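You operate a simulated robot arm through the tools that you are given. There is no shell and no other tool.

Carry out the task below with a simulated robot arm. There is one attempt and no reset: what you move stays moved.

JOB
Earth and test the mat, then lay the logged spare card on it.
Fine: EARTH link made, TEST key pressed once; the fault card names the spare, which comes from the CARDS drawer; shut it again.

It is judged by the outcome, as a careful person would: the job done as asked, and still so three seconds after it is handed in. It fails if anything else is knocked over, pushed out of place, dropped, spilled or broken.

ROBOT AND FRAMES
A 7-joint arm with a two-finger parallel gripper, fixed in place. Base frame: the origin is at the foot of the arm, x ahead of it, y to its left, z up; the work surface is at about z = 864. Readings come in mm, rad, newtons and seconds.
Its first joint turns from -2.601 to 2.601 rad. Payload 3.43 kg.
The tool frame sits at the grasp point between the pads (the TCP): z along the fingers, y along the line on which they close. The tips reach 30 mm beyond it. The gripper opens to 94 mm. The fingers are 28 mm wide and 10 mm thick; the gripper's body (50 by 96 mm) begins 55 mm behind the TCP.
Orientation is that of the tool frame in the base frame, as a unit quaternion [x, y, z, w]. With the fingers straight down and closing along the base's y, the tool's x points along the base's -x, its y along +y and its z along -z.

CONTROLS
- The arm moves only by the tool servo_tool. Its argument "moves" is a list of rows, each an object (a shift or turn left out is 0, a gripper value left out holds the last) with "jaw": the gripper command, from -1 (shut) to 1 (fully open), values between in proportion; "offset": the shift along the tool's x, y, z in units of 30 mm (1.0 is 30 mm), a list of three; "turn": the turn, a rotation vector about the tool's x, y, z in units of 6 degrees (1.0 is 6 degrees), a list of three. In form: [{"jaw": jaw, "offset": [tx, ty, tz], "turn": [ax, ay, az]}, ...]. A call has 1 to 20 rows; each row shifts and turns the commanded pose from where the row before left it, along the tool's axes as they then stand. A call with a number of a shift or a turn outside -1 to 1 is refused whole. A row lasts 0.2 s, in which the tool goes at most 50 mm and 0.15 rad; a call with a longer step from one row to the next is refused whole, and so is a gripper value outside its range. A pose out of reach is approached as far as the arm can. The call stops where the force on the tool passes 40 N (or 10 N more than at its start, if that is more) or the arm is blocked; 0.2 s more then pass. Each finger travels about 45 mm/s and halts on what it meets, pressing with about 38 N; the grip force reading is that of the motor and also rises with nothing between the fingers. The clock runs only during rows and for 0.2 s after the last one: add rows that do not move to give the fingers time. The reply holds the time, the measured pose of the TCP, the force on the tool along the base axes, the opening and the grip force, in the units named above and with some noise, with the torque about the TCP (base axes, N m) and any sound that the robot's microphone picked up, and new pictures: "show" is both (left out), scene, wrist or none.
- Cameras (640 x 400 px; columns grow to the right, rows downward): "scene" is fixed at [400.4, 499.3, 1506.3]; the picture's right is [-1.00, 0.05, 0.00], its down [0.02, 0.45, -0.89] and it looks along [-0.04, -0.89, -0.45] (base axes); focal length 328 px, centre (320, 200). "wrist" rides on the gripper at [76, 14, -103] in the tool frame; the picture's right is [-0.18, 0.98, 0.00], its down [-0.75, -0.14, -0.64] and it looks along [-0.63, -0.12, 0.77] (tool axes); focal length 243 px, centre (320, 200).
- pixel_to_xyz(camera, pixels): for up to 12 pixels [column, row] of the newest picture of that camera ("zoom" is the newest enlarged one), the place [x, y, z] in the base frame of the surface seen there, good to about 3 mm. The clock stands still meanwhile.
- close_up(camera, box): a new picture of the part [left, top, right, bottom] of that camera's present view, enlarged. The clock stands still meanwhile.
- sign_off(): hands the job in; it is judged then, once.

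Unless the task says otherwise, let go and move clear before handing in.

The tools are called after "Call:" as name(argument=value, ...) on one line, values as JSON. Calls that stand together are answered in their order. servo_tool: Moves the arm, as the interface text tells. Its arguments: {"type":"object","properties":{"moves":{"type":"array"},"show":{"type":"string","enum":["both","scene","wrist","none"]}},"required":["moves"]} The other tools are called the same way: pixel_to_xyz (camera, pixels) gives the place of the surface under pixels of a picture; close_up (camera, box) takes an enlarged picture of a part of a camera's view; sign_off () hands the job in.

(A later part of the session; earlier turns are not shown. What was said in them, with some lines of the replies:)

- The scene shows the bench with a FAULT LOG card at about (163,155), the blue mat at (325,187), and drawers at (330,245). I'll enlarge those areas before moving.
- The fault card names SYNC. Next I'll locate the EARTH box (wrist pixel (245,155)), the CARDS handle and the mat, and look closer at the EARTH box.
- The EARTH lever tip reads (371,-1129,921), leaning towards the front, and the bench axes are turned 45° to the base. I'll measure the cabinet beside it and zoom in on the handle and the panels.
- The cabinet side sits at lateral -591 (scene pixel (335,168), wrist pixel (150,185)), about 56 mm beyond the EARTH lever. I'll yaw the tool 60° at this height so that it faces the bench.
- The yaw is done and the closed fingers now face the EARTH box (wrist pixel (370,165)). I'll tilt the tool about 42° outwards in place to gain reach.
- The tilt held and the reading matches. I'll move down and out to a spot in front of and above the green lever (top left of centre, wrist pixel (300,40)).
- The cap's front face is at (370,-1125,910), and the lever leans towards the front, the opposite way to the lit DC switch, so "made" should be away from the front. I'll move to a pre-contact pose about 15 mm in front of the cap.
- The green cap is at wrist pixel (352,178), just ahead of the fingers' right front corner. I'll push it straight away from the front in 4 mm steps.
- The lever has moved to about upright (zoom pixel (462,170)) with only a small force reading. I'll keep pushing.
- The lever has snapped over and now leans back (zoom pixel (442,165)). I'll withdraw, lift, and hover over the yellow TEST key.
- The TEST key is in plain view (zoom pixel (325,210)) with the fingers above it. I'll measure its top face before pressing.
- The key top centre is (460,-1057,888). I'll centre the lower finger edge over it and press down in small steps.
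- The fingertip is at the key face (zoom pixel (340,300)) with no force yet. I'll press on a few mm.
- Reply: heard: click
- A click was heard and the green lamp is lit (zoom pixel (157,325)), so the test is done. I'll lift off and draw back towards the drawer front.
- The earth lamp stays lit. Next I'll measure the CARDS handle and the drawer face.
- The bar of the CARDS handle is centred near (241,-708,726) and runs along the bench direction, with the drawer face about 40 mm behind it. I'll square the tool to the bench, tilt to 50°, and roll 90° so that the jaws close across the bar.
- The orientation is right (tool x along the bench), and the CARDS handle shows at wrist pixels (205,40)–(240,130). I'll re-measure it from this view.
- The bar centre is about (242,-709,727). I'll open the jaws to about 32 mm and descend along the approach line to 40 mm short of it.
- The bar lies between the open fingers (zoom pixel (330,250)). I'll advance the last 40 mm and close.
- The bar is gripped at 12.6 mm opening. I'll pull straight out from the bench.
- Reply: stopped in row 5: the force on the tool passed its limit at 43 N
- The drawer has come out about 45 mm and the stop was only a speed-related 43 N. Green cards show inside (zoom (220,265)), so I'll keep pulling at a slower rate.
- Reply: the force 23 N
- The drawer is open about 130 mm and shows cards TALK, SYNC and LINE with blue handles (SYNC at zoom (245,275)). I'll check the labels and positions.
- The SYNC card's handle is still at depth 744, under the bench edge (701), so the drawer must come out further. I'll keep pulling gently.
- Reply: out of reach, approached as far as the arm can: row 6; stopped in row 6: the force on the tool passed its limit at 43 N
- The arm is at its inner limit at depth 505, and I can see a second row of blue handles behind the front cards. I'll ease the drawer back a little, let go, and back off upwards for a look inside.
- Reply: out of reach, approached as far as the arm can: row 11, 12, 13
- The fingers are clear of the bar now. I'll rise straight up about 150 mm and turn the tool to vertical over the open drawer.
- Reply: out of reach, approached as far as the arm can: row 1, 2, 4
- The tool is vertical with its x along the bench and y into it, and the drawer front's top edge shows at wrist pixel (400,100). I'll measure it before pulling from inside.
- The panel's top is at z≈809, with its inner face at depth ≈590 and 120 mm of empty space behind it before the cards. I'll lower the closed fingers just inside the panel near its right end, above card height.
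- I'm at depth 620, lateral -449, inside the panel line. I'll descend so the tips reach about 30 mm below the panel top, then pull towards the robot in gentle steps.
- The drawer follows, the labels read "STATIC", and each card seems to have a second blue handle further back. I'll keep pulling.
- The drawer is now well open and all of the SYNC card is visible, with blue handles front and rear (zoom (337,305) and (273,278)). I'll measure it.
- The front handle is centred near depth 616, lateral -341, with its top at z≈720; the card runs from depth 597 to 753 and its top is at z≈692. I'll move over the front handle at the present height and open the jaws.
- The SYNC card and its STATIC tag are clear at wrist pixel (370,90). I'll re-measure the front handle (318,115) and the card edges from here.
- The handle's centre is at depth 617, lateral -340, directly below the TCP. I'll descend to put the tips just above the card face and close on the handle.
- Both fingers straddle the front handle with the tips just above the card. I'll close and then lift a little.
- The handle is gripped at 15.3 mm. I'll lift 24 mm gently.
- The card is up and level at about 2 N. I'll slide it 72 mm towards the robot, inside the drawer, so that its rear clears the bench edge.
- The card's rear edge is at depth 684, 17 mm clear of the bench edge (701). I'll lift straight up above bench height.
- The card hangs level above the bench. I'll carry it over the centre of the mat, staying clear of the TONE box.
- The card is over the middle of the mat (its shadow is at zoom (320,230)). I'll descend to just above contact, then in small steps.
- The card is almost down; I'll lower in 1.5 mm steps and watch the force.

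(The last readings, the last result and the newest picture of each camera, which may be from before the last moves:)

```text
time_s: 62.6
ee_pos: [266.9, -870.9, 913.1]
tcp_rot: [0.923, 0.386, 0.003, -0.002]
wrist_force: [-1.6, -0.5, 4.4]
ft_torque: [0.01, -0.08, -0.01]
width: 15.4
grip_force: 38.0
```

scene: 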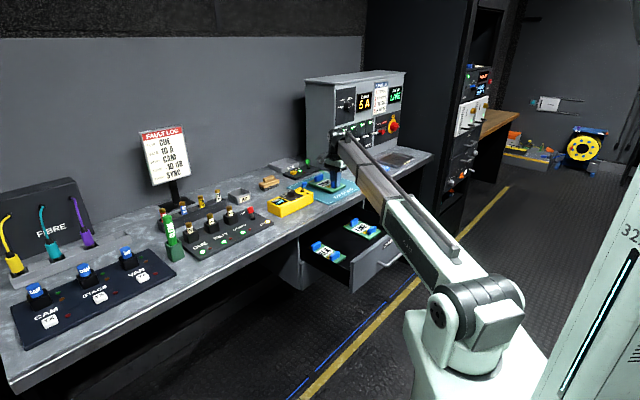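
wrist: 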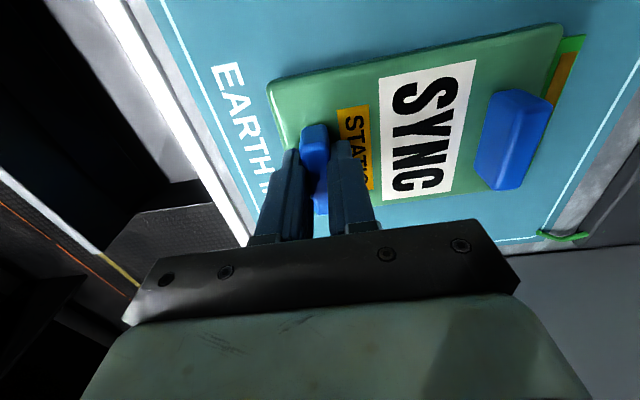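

Upward force of 4.4 N shows that the card rests on the mat. I'll open the jaws and check.

Call:
servo_tool(moves=[{"jaw": -0.4}, {"jaw": -0.2}, {}, {}, {"offset": [0, 0, -0.3]}, {"offset": [0, 0, -0.6]}, {"offset": [0, 0, -0.8]}, {"offset": [0, 0, -0.8]}, {"offset": [0, 0, -0.8]}])

Call:
close_up(camera="scene", box=[265, 150, 385, 270])

```text
time_s: 64.6
ee_pos: [264.9, -872.8, 1012.2]
tcp_rot: [0.922, 0.386, 0.003, -0.002]
wrist_force: [-0.7, -0.3, 0.2]
ft_torque: [0.01, 0.0, 0.0]
width: 37.6
grip_force: 0.0
```

scene: 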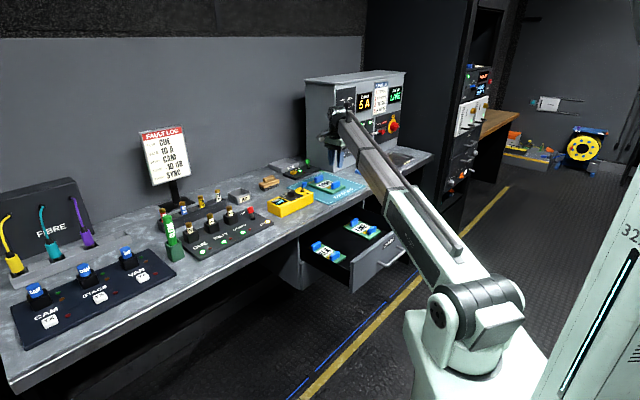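
wrist: 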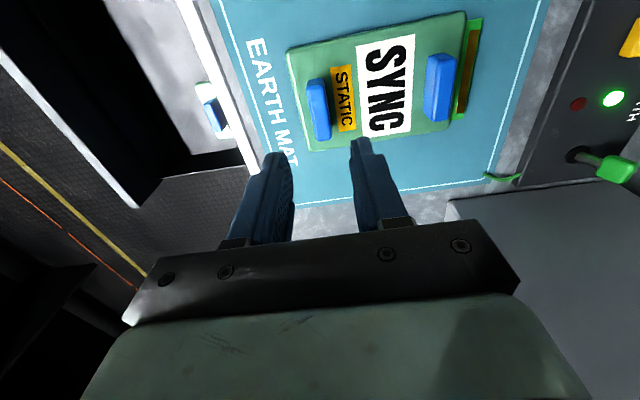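

```text
3.33 times, centred on (325, 210) of scene
```

zoom: 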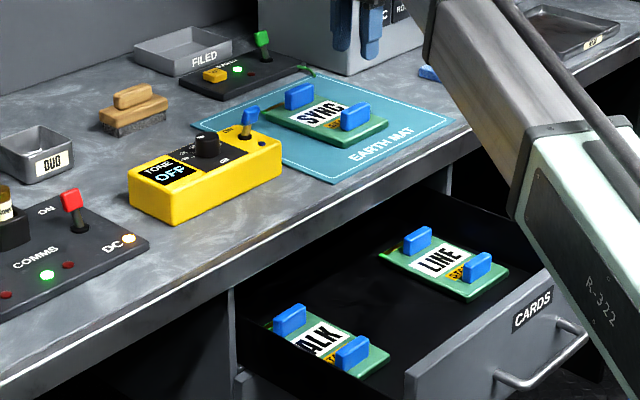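

The SYNC card lies flat inside the mat's border, and the drawer still holds LINE and TALK. Next I'll close the jaws and move back to the robot side of the drawer, ready to push it shut.

Call:
servo_tool(moves=[{"jaw": -1, "offset": [-0.146, -0.842, 0]}, {"offset": [-0.146, -0.842, 0]}, {"offset": [-0.146, -0.842, 0]}, {"offset": [-0.146, -0.842, 0]}, {"offset": [-0.146, -0.842, 0]}, {"offset": [-0.146, -0.842, 0]}, {"offset": [-0.146, -0.842, 0]}, {"offset": [-0.146, -0.842, 0]}, {"offset": [-0.146, -0.842, 0]}, {"offset": [-0.146, -0.842, 0]}, {"offset": [-0.146, -0.842, 0]}, {"offset": [-0.146, -0.842, 0]}, {"offset": [-0.146, -0.842, 0]}, {"offset": [-0.146, -0.842, 0]}, {"offset": [-0.146, -0.842, 0]}, {"offset": [-0.146, -0.842, 0]}])

Call:
pixel_to_xyz(camera="scene", pixels=[[398, 231], [385, 240], [370, 250], [385, 262], [398, 257], [375, 263]])

```text
time_s: 68.0
ee_pos: [-70.7, -638.6, 1013.4]
tcp_rot: [0.922, 0.386, 0.003, -0.002]
wrist_force: [0.6, 0.1, -0.3]
ft_torque: [0.04, -0.01, -0.01]
width: 0.0
grip_force: 33.2
```

scene: 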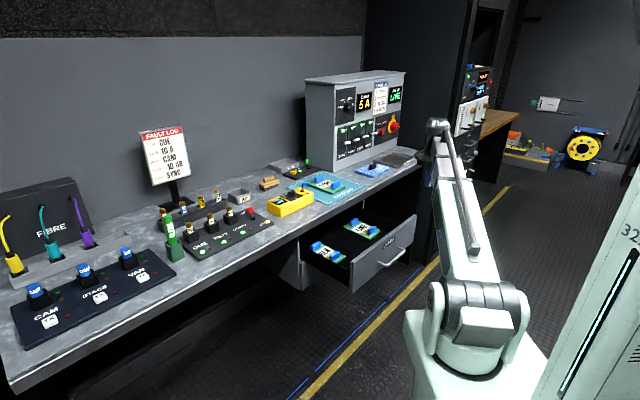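
wrist: 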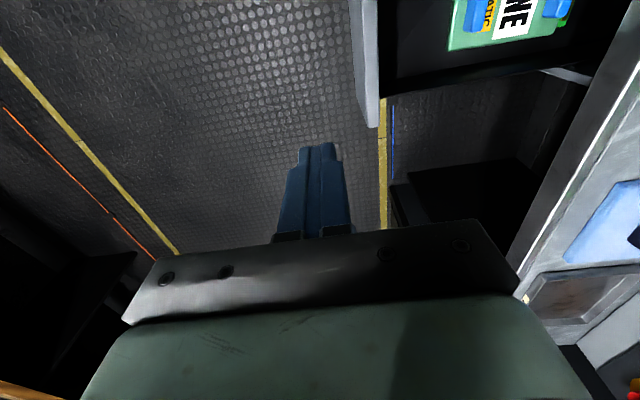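

```text
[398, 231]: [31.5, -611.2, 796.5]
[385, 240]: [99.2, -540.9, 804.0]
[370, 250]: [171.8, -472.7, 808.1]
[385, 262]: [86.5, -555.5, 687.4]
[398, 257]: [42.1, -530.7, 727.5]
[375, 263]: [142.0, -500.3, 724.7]
```

The panel's outer face is at depth 454. I'll check where its right end lies before going down.

Call:
pixel_to_xyz(camera="wrist", pixels=[[372, 118], [368, 60], [375, 100], [365, 100], [360, 40], [353, 20]])

```text
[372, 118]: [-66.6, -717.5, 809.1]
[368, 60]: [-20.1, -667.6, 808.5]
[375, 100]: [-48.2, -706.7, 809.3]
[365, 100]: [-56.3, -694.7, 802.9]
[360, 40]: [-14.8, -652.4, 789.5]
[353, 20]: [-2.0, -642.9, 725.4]
```

The panel reaches to lateral -554, so lateral -500 will do for pushing. I'll tilt the fingers 50° towards the drawer and look before descending.

Call:
servo_tool(moves=[{"turn": [-0.926, 0, 0]}, {"turn": [-0.926, 0, 0]}, {"turn": [-0.926, 0, 0]}, {"turn": [-0.926, 0, 0]}, {"turn": [-0.926, 0, 0]}, {"turn": [-0.926, 0, 0]}, {"turn": [-0.926, 0, 0]}, {"turn": [-0.926, 0, 0]}, {"turn": [-0.926, 0, 0]}, {}])

```text
time_s: 70.2
ee_pos: [-72.5, -637.4, 1013.2]
tcp_rot: [0.837, 0.348, 0.166, 0.388]
wrist_force: [-0.5, 0.5, 0.0]
ft_torque: [-0.04, -0.03, 0.0]
width: 0.0
grip_force: 33.0
```

scene: 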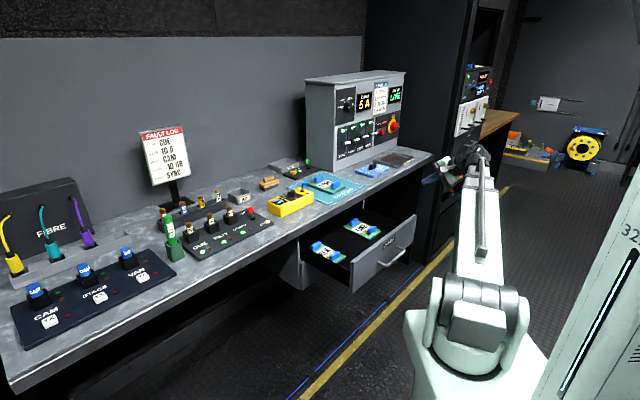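
wrist: 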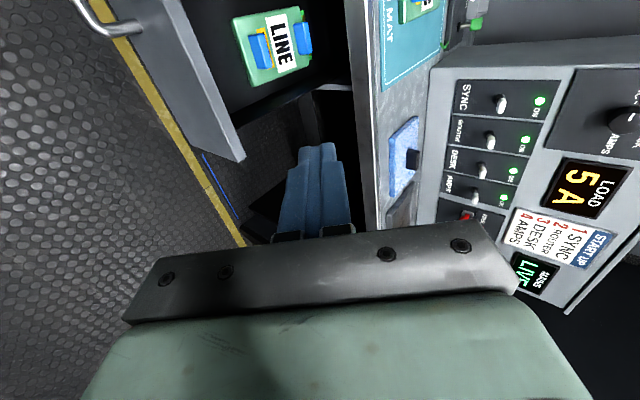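

The tilted pose is reached. I'll descend in front of the panel.

Call:
servo_tool(moves=[{"offset": [0, -0.646, 0.543]}, {"offset": [0, -0.646, 0.543]}, {"offset": [0, -0.646, 0.543]}, {"offset": [0, -0.646, 0.543]}, {"offset": [0, -0.646, 0.543]}, {}])

```text
time_s: 71.6
ee_pos: [-71.4, -634.0, 885.4]
tcp_rot: [0.837, 0.349, 0.166, 0.388]
wrist_force: [0.1, 0.4, 0.0]
ft_torque: [0.0, -0.02, 0.0]
width: 0.1
grip_force: 33.1
```

scene: 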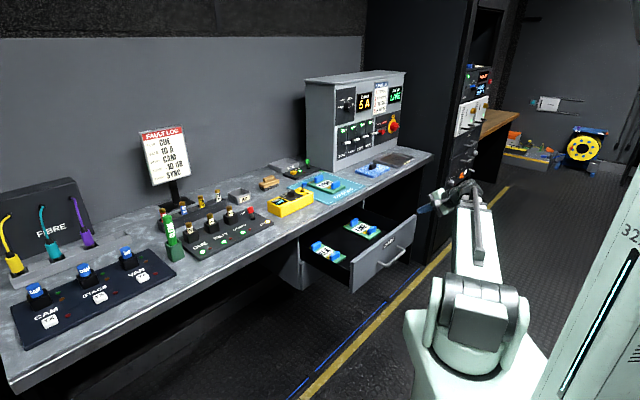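
wrist: 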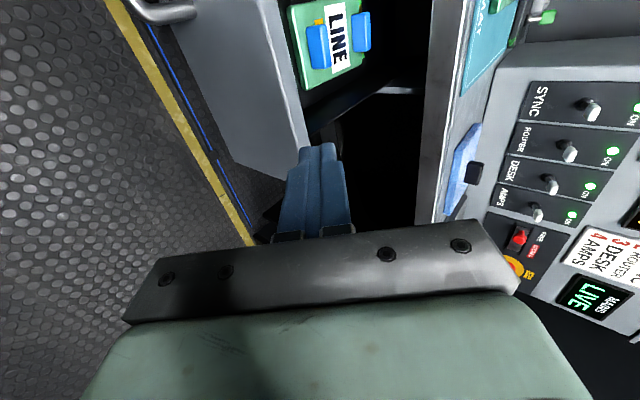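

Tracking is good with no contact. I'll go down another 100 mm.

Call:
servo_tool(moves=[{"offset": [0, -0.646, 0.543]}, {"offset": [0, -0.646, 0.543]}, {"offset": [0, -0.646, 0.543]}, {"offset": [0, -0.646, 0.543]}, {}])

Call:
close_up(camera="scene", box=[330, 150, 490, 290])

```text
time_s: 72.8
ee_pos: [-70.2, -636.5, 783.5]
tcp_rot: [0.837, 0.349, 0.166, 0.388]
wrist_force: [0.0, 0.6, -0.1]
ft_torque: [0.01, 0.0, -0.02]
width: 0.1
grip_force: 33.0
```

scene: 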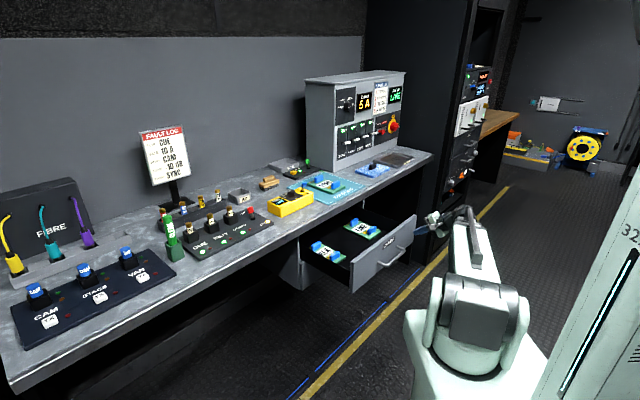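
wrist: 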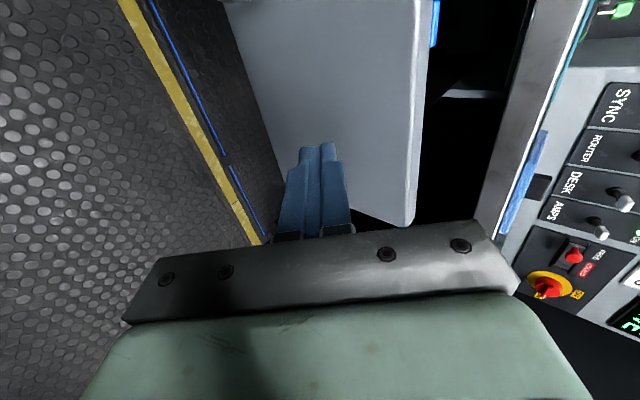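

```text
2.86 times, centred on (410, 220) of scene
```

zoom: 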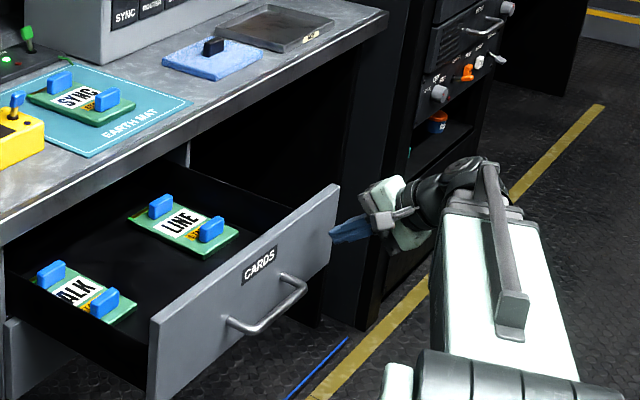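

The fingertips are in front of the panel's right part (zoom (345,235)). I'll push the drawer in at a gentle pace.

Call:
servo_tool(moves=[{"offset": [0, 0.15, 0.179]}, {"offset": [0, 0.15, 0.179]}, {"offset": [0, 0.1286, 0.1532]}, {"offset": [0, 0.1286, 0.1532]}, {"offset": [0, 0.1286, 0.1532]}, {"offset": [0, 0.1286, 0.1532]}, {"offset": [0, 0.1286, 0.1532]}, {"offset": [0, 0.1286, 0.1532]}, {"offset": [0, 0.1286, 0.1532]}, {"offset": [0, 0.1286, 0.1532]}, {"offset": [0, 0.1286, 0.1532]}, {"offset": [0, 0.1286, 0.1532]}, {"offset": [0, 0.1286, 0.1532]}, {"offset": [0, 0.1286, 0.1532]}, {"offset": [0, 0.1286, 0.1532]}, {"offset": [0, 0.1286, 0.1532]}, {"offset": [0, 0.1286, 0.1532]}, {"offset": [0, 0.1286, 0.1532]}, {"offset": [0, 0.1286, 0.1532]}, {"offset": [0, 0.1286, 0.1532]}])

Call:
close_up(camera="scene", box=[270, 150, 430, 290])

```text
time_s: 77.0
ee_pos: [16.0, -722.5, 785.8]
tcp_rot: [0.837, 0.349, 0.166, 0.388]
wrist_force: [-0.2, 0.2, 0.6]
ft_torque: [-0.03, 0.02, 0.0]
width: 0.2
grip_force: 33.0
```

scene: 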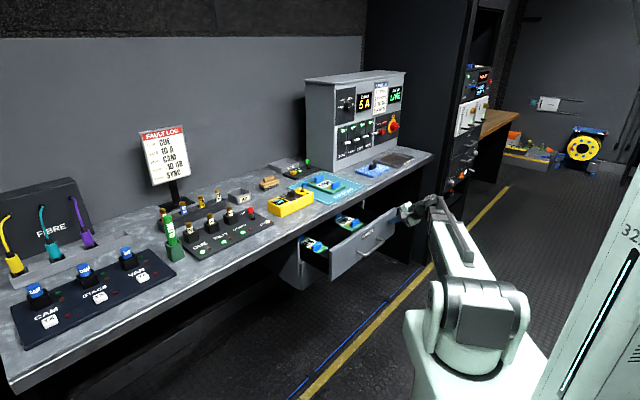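
wrist: 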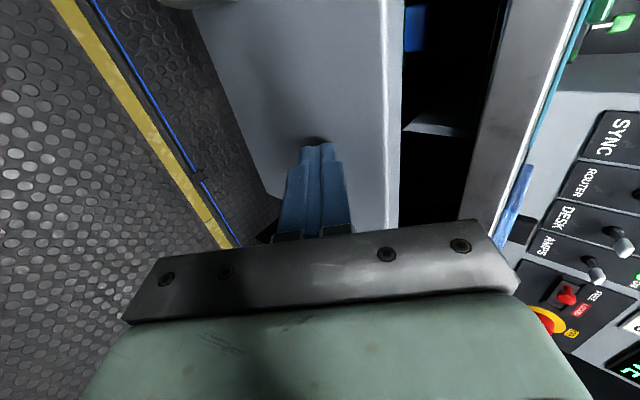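

```text
2.86 times, centred on (350, 220) of scene
```

zoom: 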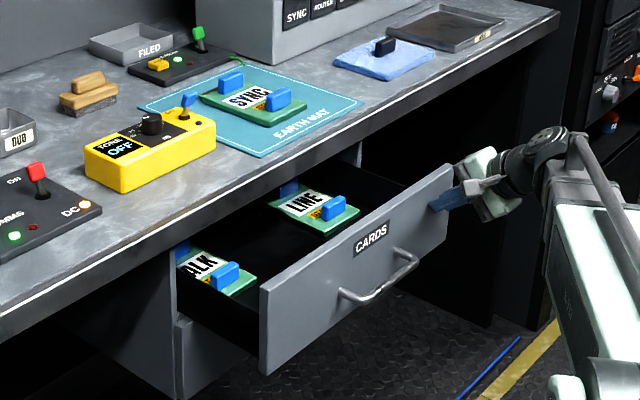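

The drawer is sliding in cleanly. I'll keep pushing.

Call:
servo_tool(moves=[{"offset": [0, 0.1286, 0.1532]}, {"offset": [0, 0.1286, 0.1532]}, {"offset": [0, 0.1286, 0.1532]}, {"offset": [0, 0.1286, 0.1532]}, {"offset": [0, 0.1286, 0.1532]}, {"offset": [0, 0.1286, 0.1532]}, {"offset": [0, 0.1286, 0.1532]}, {"offset": [0, 0.1286, 0.1532]}, {"offset": [0, 0.1286, 0.1532]}, {"offset": [0, 0.1286, 0.1532]}, {"offset": [0, 0.1286, 0.1532]}, {"offset": [0, 0.1286, 0.1532]}, {"offset": [0, 0.1286, 0.1532]}, {"offset": [0, 0.1286, 0.1532]}, {"offset": [0, 0.1286, 0.1532]}, {"offset": [0, 0.1286, 0.1532]}, {"offset": [0, 0.1286, 0.1532]}, {"offset": [0, 0.1286, 0.1532]}, {"offset": [0, 0.1286, 0.1532]}, {"offset": [0, 0.1286, 0.1532]}])

Call:
close_up(camera="scene", box=[270, 150, 430, 290])

```text
time_s: 81.2
ee_pos: [103.6, -808.2, 783.4]
tcp_rot: [0.837, 0.349, 0.165, 0.388]
wrist_force: [0.0, -0.3, -0.3]
ft_torque: [-0.02, 0.03, -0.02]
width: 0.0
grip_force: 32.8
```

scene: 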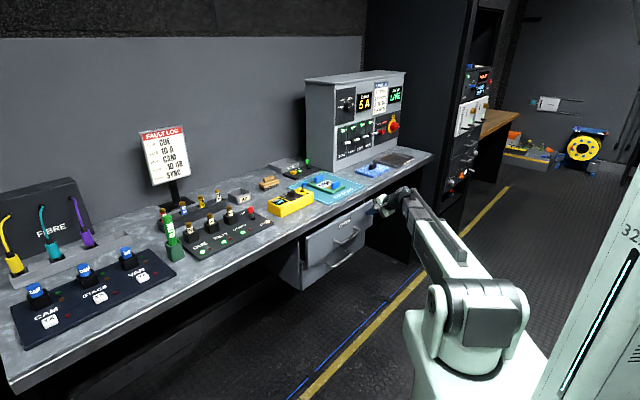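
wrist: 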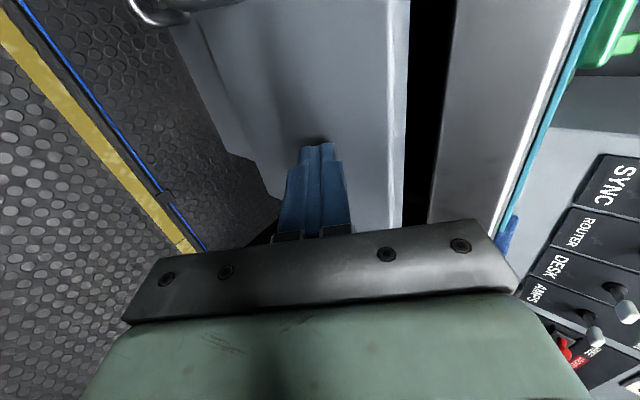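

```text
2.86 times, centred on (350, 220) of scene
```

zoom: 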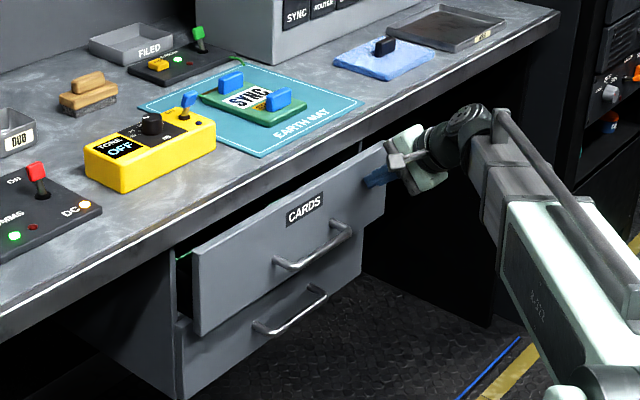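

About 40 mm remain. I'll push on and finish in small steps until it seats.

Call:
servo_tool(moves=[{"offset": [0, 0.1286, 0.1532]}, {"offset": [0, 0.1286, 0.1532]}, {"offset": [0, 0.1286, 0.1532]}, {"offset": [0, 0.1286, 0.1532]}, {"offset": [0, 0.1286, 0.1532]}, {"offset": [0, 0.0643, 0.0766]}, {"offset": [0, 0.0429, 0.051]}, {"offset": [0, 0.0429, 0.051]}, {"offset": [0, 0.0429, 0.051]}, {"offset": [0, 0.0429, 0.051]}])

Call:
close_up(camera="scene", box=[270, 180, 390, 300])

```text
time_s: 83.4
ee_pos: [130.8, -836.0, 785.4]
tcp_rot: [0.837, 0.348, 0.166, 0.388]
wrist_force: [-4.3, 3.8, -1.0]
ft_torque: [0.06, 0.06, -0.11]
width: 0.0
grip_force: 32.8
```

scene: 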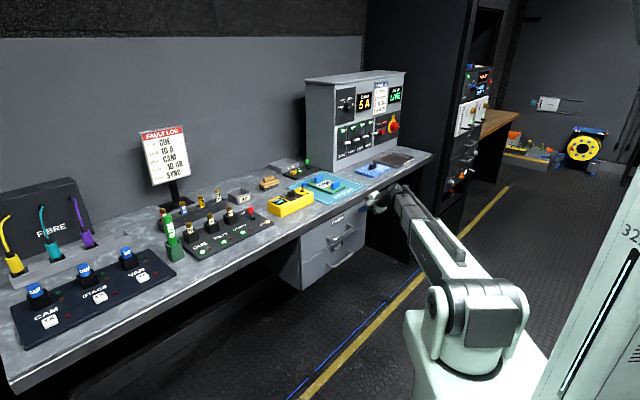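
wrist: 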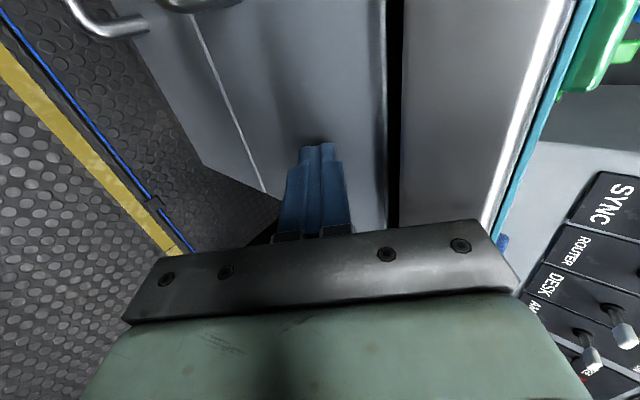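

```text
3.33 times, centred on (330, 240) of scene
```

zoom: 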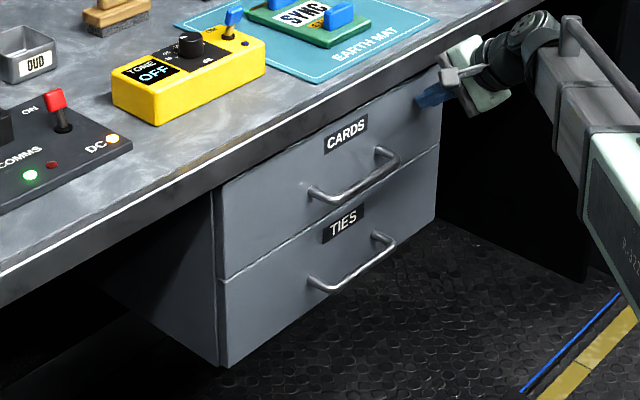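

The drawer looks flush with the TIES drawer and a 6 N push back is read. I'll press a touch more to confirm that it's seated.

Call:
servo_tool(moves=[{"offset": [0, 0.0215, 0.0255]}, {"offset": [0, 0.0215, 0.0255]}, {"offset": [0, 0.0215, 0.0255]}], show="none")

Call:
pixel_to_xyz(camera="scene", pixels=[[310, 240], [330, 228], [310, 258], [330, 260], [350, 215], [300, 232]])

```text
time_s: 84.2
ee_pos: [131.6, -835.7, 785.6]
tcp_rot: [0.837, 0.348, 0.164, 0.389]
wrist_force: [-8.7, 7.7, 7.3]
ft_torque: [-0.09, -0.01, -0.13]
width: 0.0
grip_force: 33.0
stopped in row 3: the force on the tool passed its limit at 42 N (the readings are from after the stop); the commanded pose is now the measured one
```

```text
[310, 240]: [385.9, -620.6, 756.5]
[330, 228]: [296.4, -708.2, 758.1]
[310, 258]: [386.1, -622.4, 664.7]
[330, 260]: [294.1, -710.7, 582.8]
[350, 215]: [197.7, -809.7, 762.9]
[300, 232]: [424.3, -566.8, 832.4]
```

It has hit its stop, and the CARDS face (depth ≈711) is flush with TIES (≈712). I'll back off and rise clear.

Call:
servo_tool(moves=[{"offset": [0, -0.2143, -0.2553]}, {"offset": [0, -0.4287, -0.5107]}, {"offset": [0, -0.4287, -0.5107]}, {"offset": [0, -0.4287, -0.5107]}, {"offset": [0, -0.4287, -0.5107]}, {"offset": [0, -0.4287, -0.5107]}, {"offset": [0, 0.638, -0.536]}, {"offset": [0, 0.638, -0.536]}, {"offset": [0, 0.638, -0.536]}, {"offset": [0, 0.638, -0.536]}, {"offset": [0, 0.638, -0.536]}, {"offset": [0, 0.638, -0.536]}, {"offset": [0, 0.638, -0.536]}, {"offset": [0, 0.638, -0.536]}, {"offset": [0, 0.638, -0.536]}, {}, {}])

Call:
close_up(camera="scene", box=[255, 145, 405, 285])

Call:
close_up(camera="scene", box=[270, 150, 370, 215])

```text
time_s: 87.8
ee_pos: [51.3, -759.1, 1009.2]
tcp_rot: [0.837, 0.35, 0.165, 0.388]
wrist_force: [-0.2, -0.4, -0.3]
ft_torque: [0.01, -0.01, -0.03]
width: 0.2
grip_force: 33.1
```

scene: 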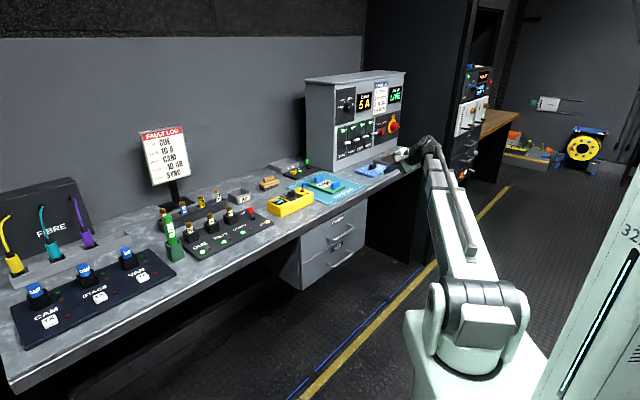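
wrist: 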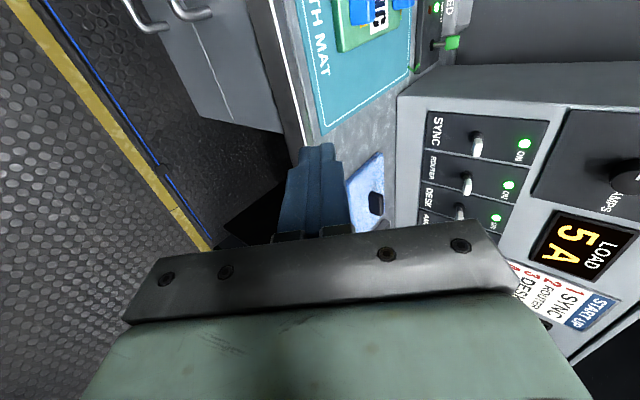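

```text
2.86 times, centred on (330, 215) of scene
```

zoom: 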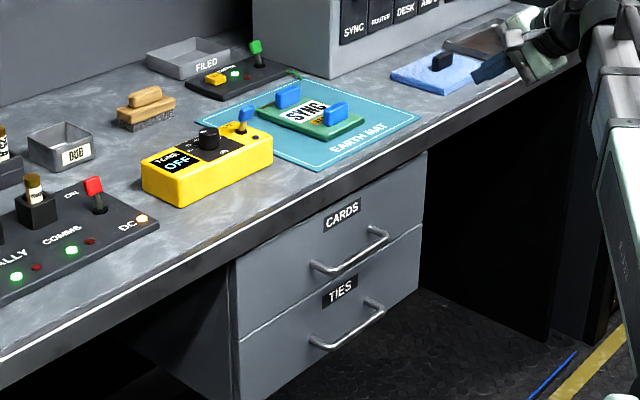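

```text
6.15 times, centred on (320, 182) of scene
```

zoom: 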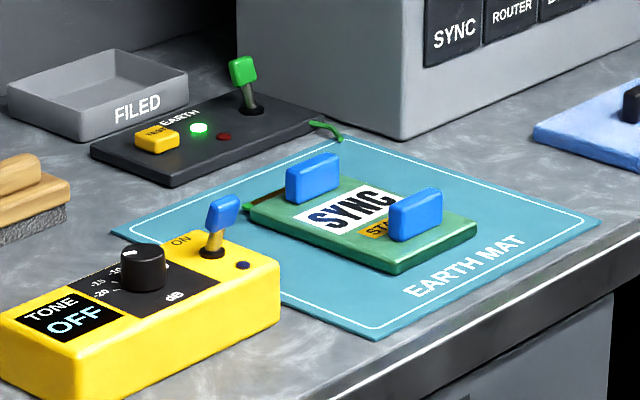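

The last pictures show the job complete. The EARTH lever is over and its green lamp lit (zoom (198,128)), the SYNC card lies flat on the mat (zoom (360,225)), and the CARDS drawer is shut. Nothing else has shifted and the arm is clear, so I'm handing in.

Call:
sign_off()

```text
The job is handed in.
```

The mat is earthed and tested, and the logged spare, the SYNC card, is lying flat on it with the CARDS drawer shut again. I've handed the job in.

- **Earth:** I pushed the green EARTH lever over to its far position.
- **Test:** I pressed the TEST key once. It clicked, and the green lamp came on and stayed lit.
- **Card:** the fault log names SYNC, so I took that card from the drawer and left LINE and TALK inside.
- **Drawer:** I pushed it in to its stop, and its front is level with the TIES drawer below.

In the last pictures nothing else on the bench had moved, and the arm was clear of it.
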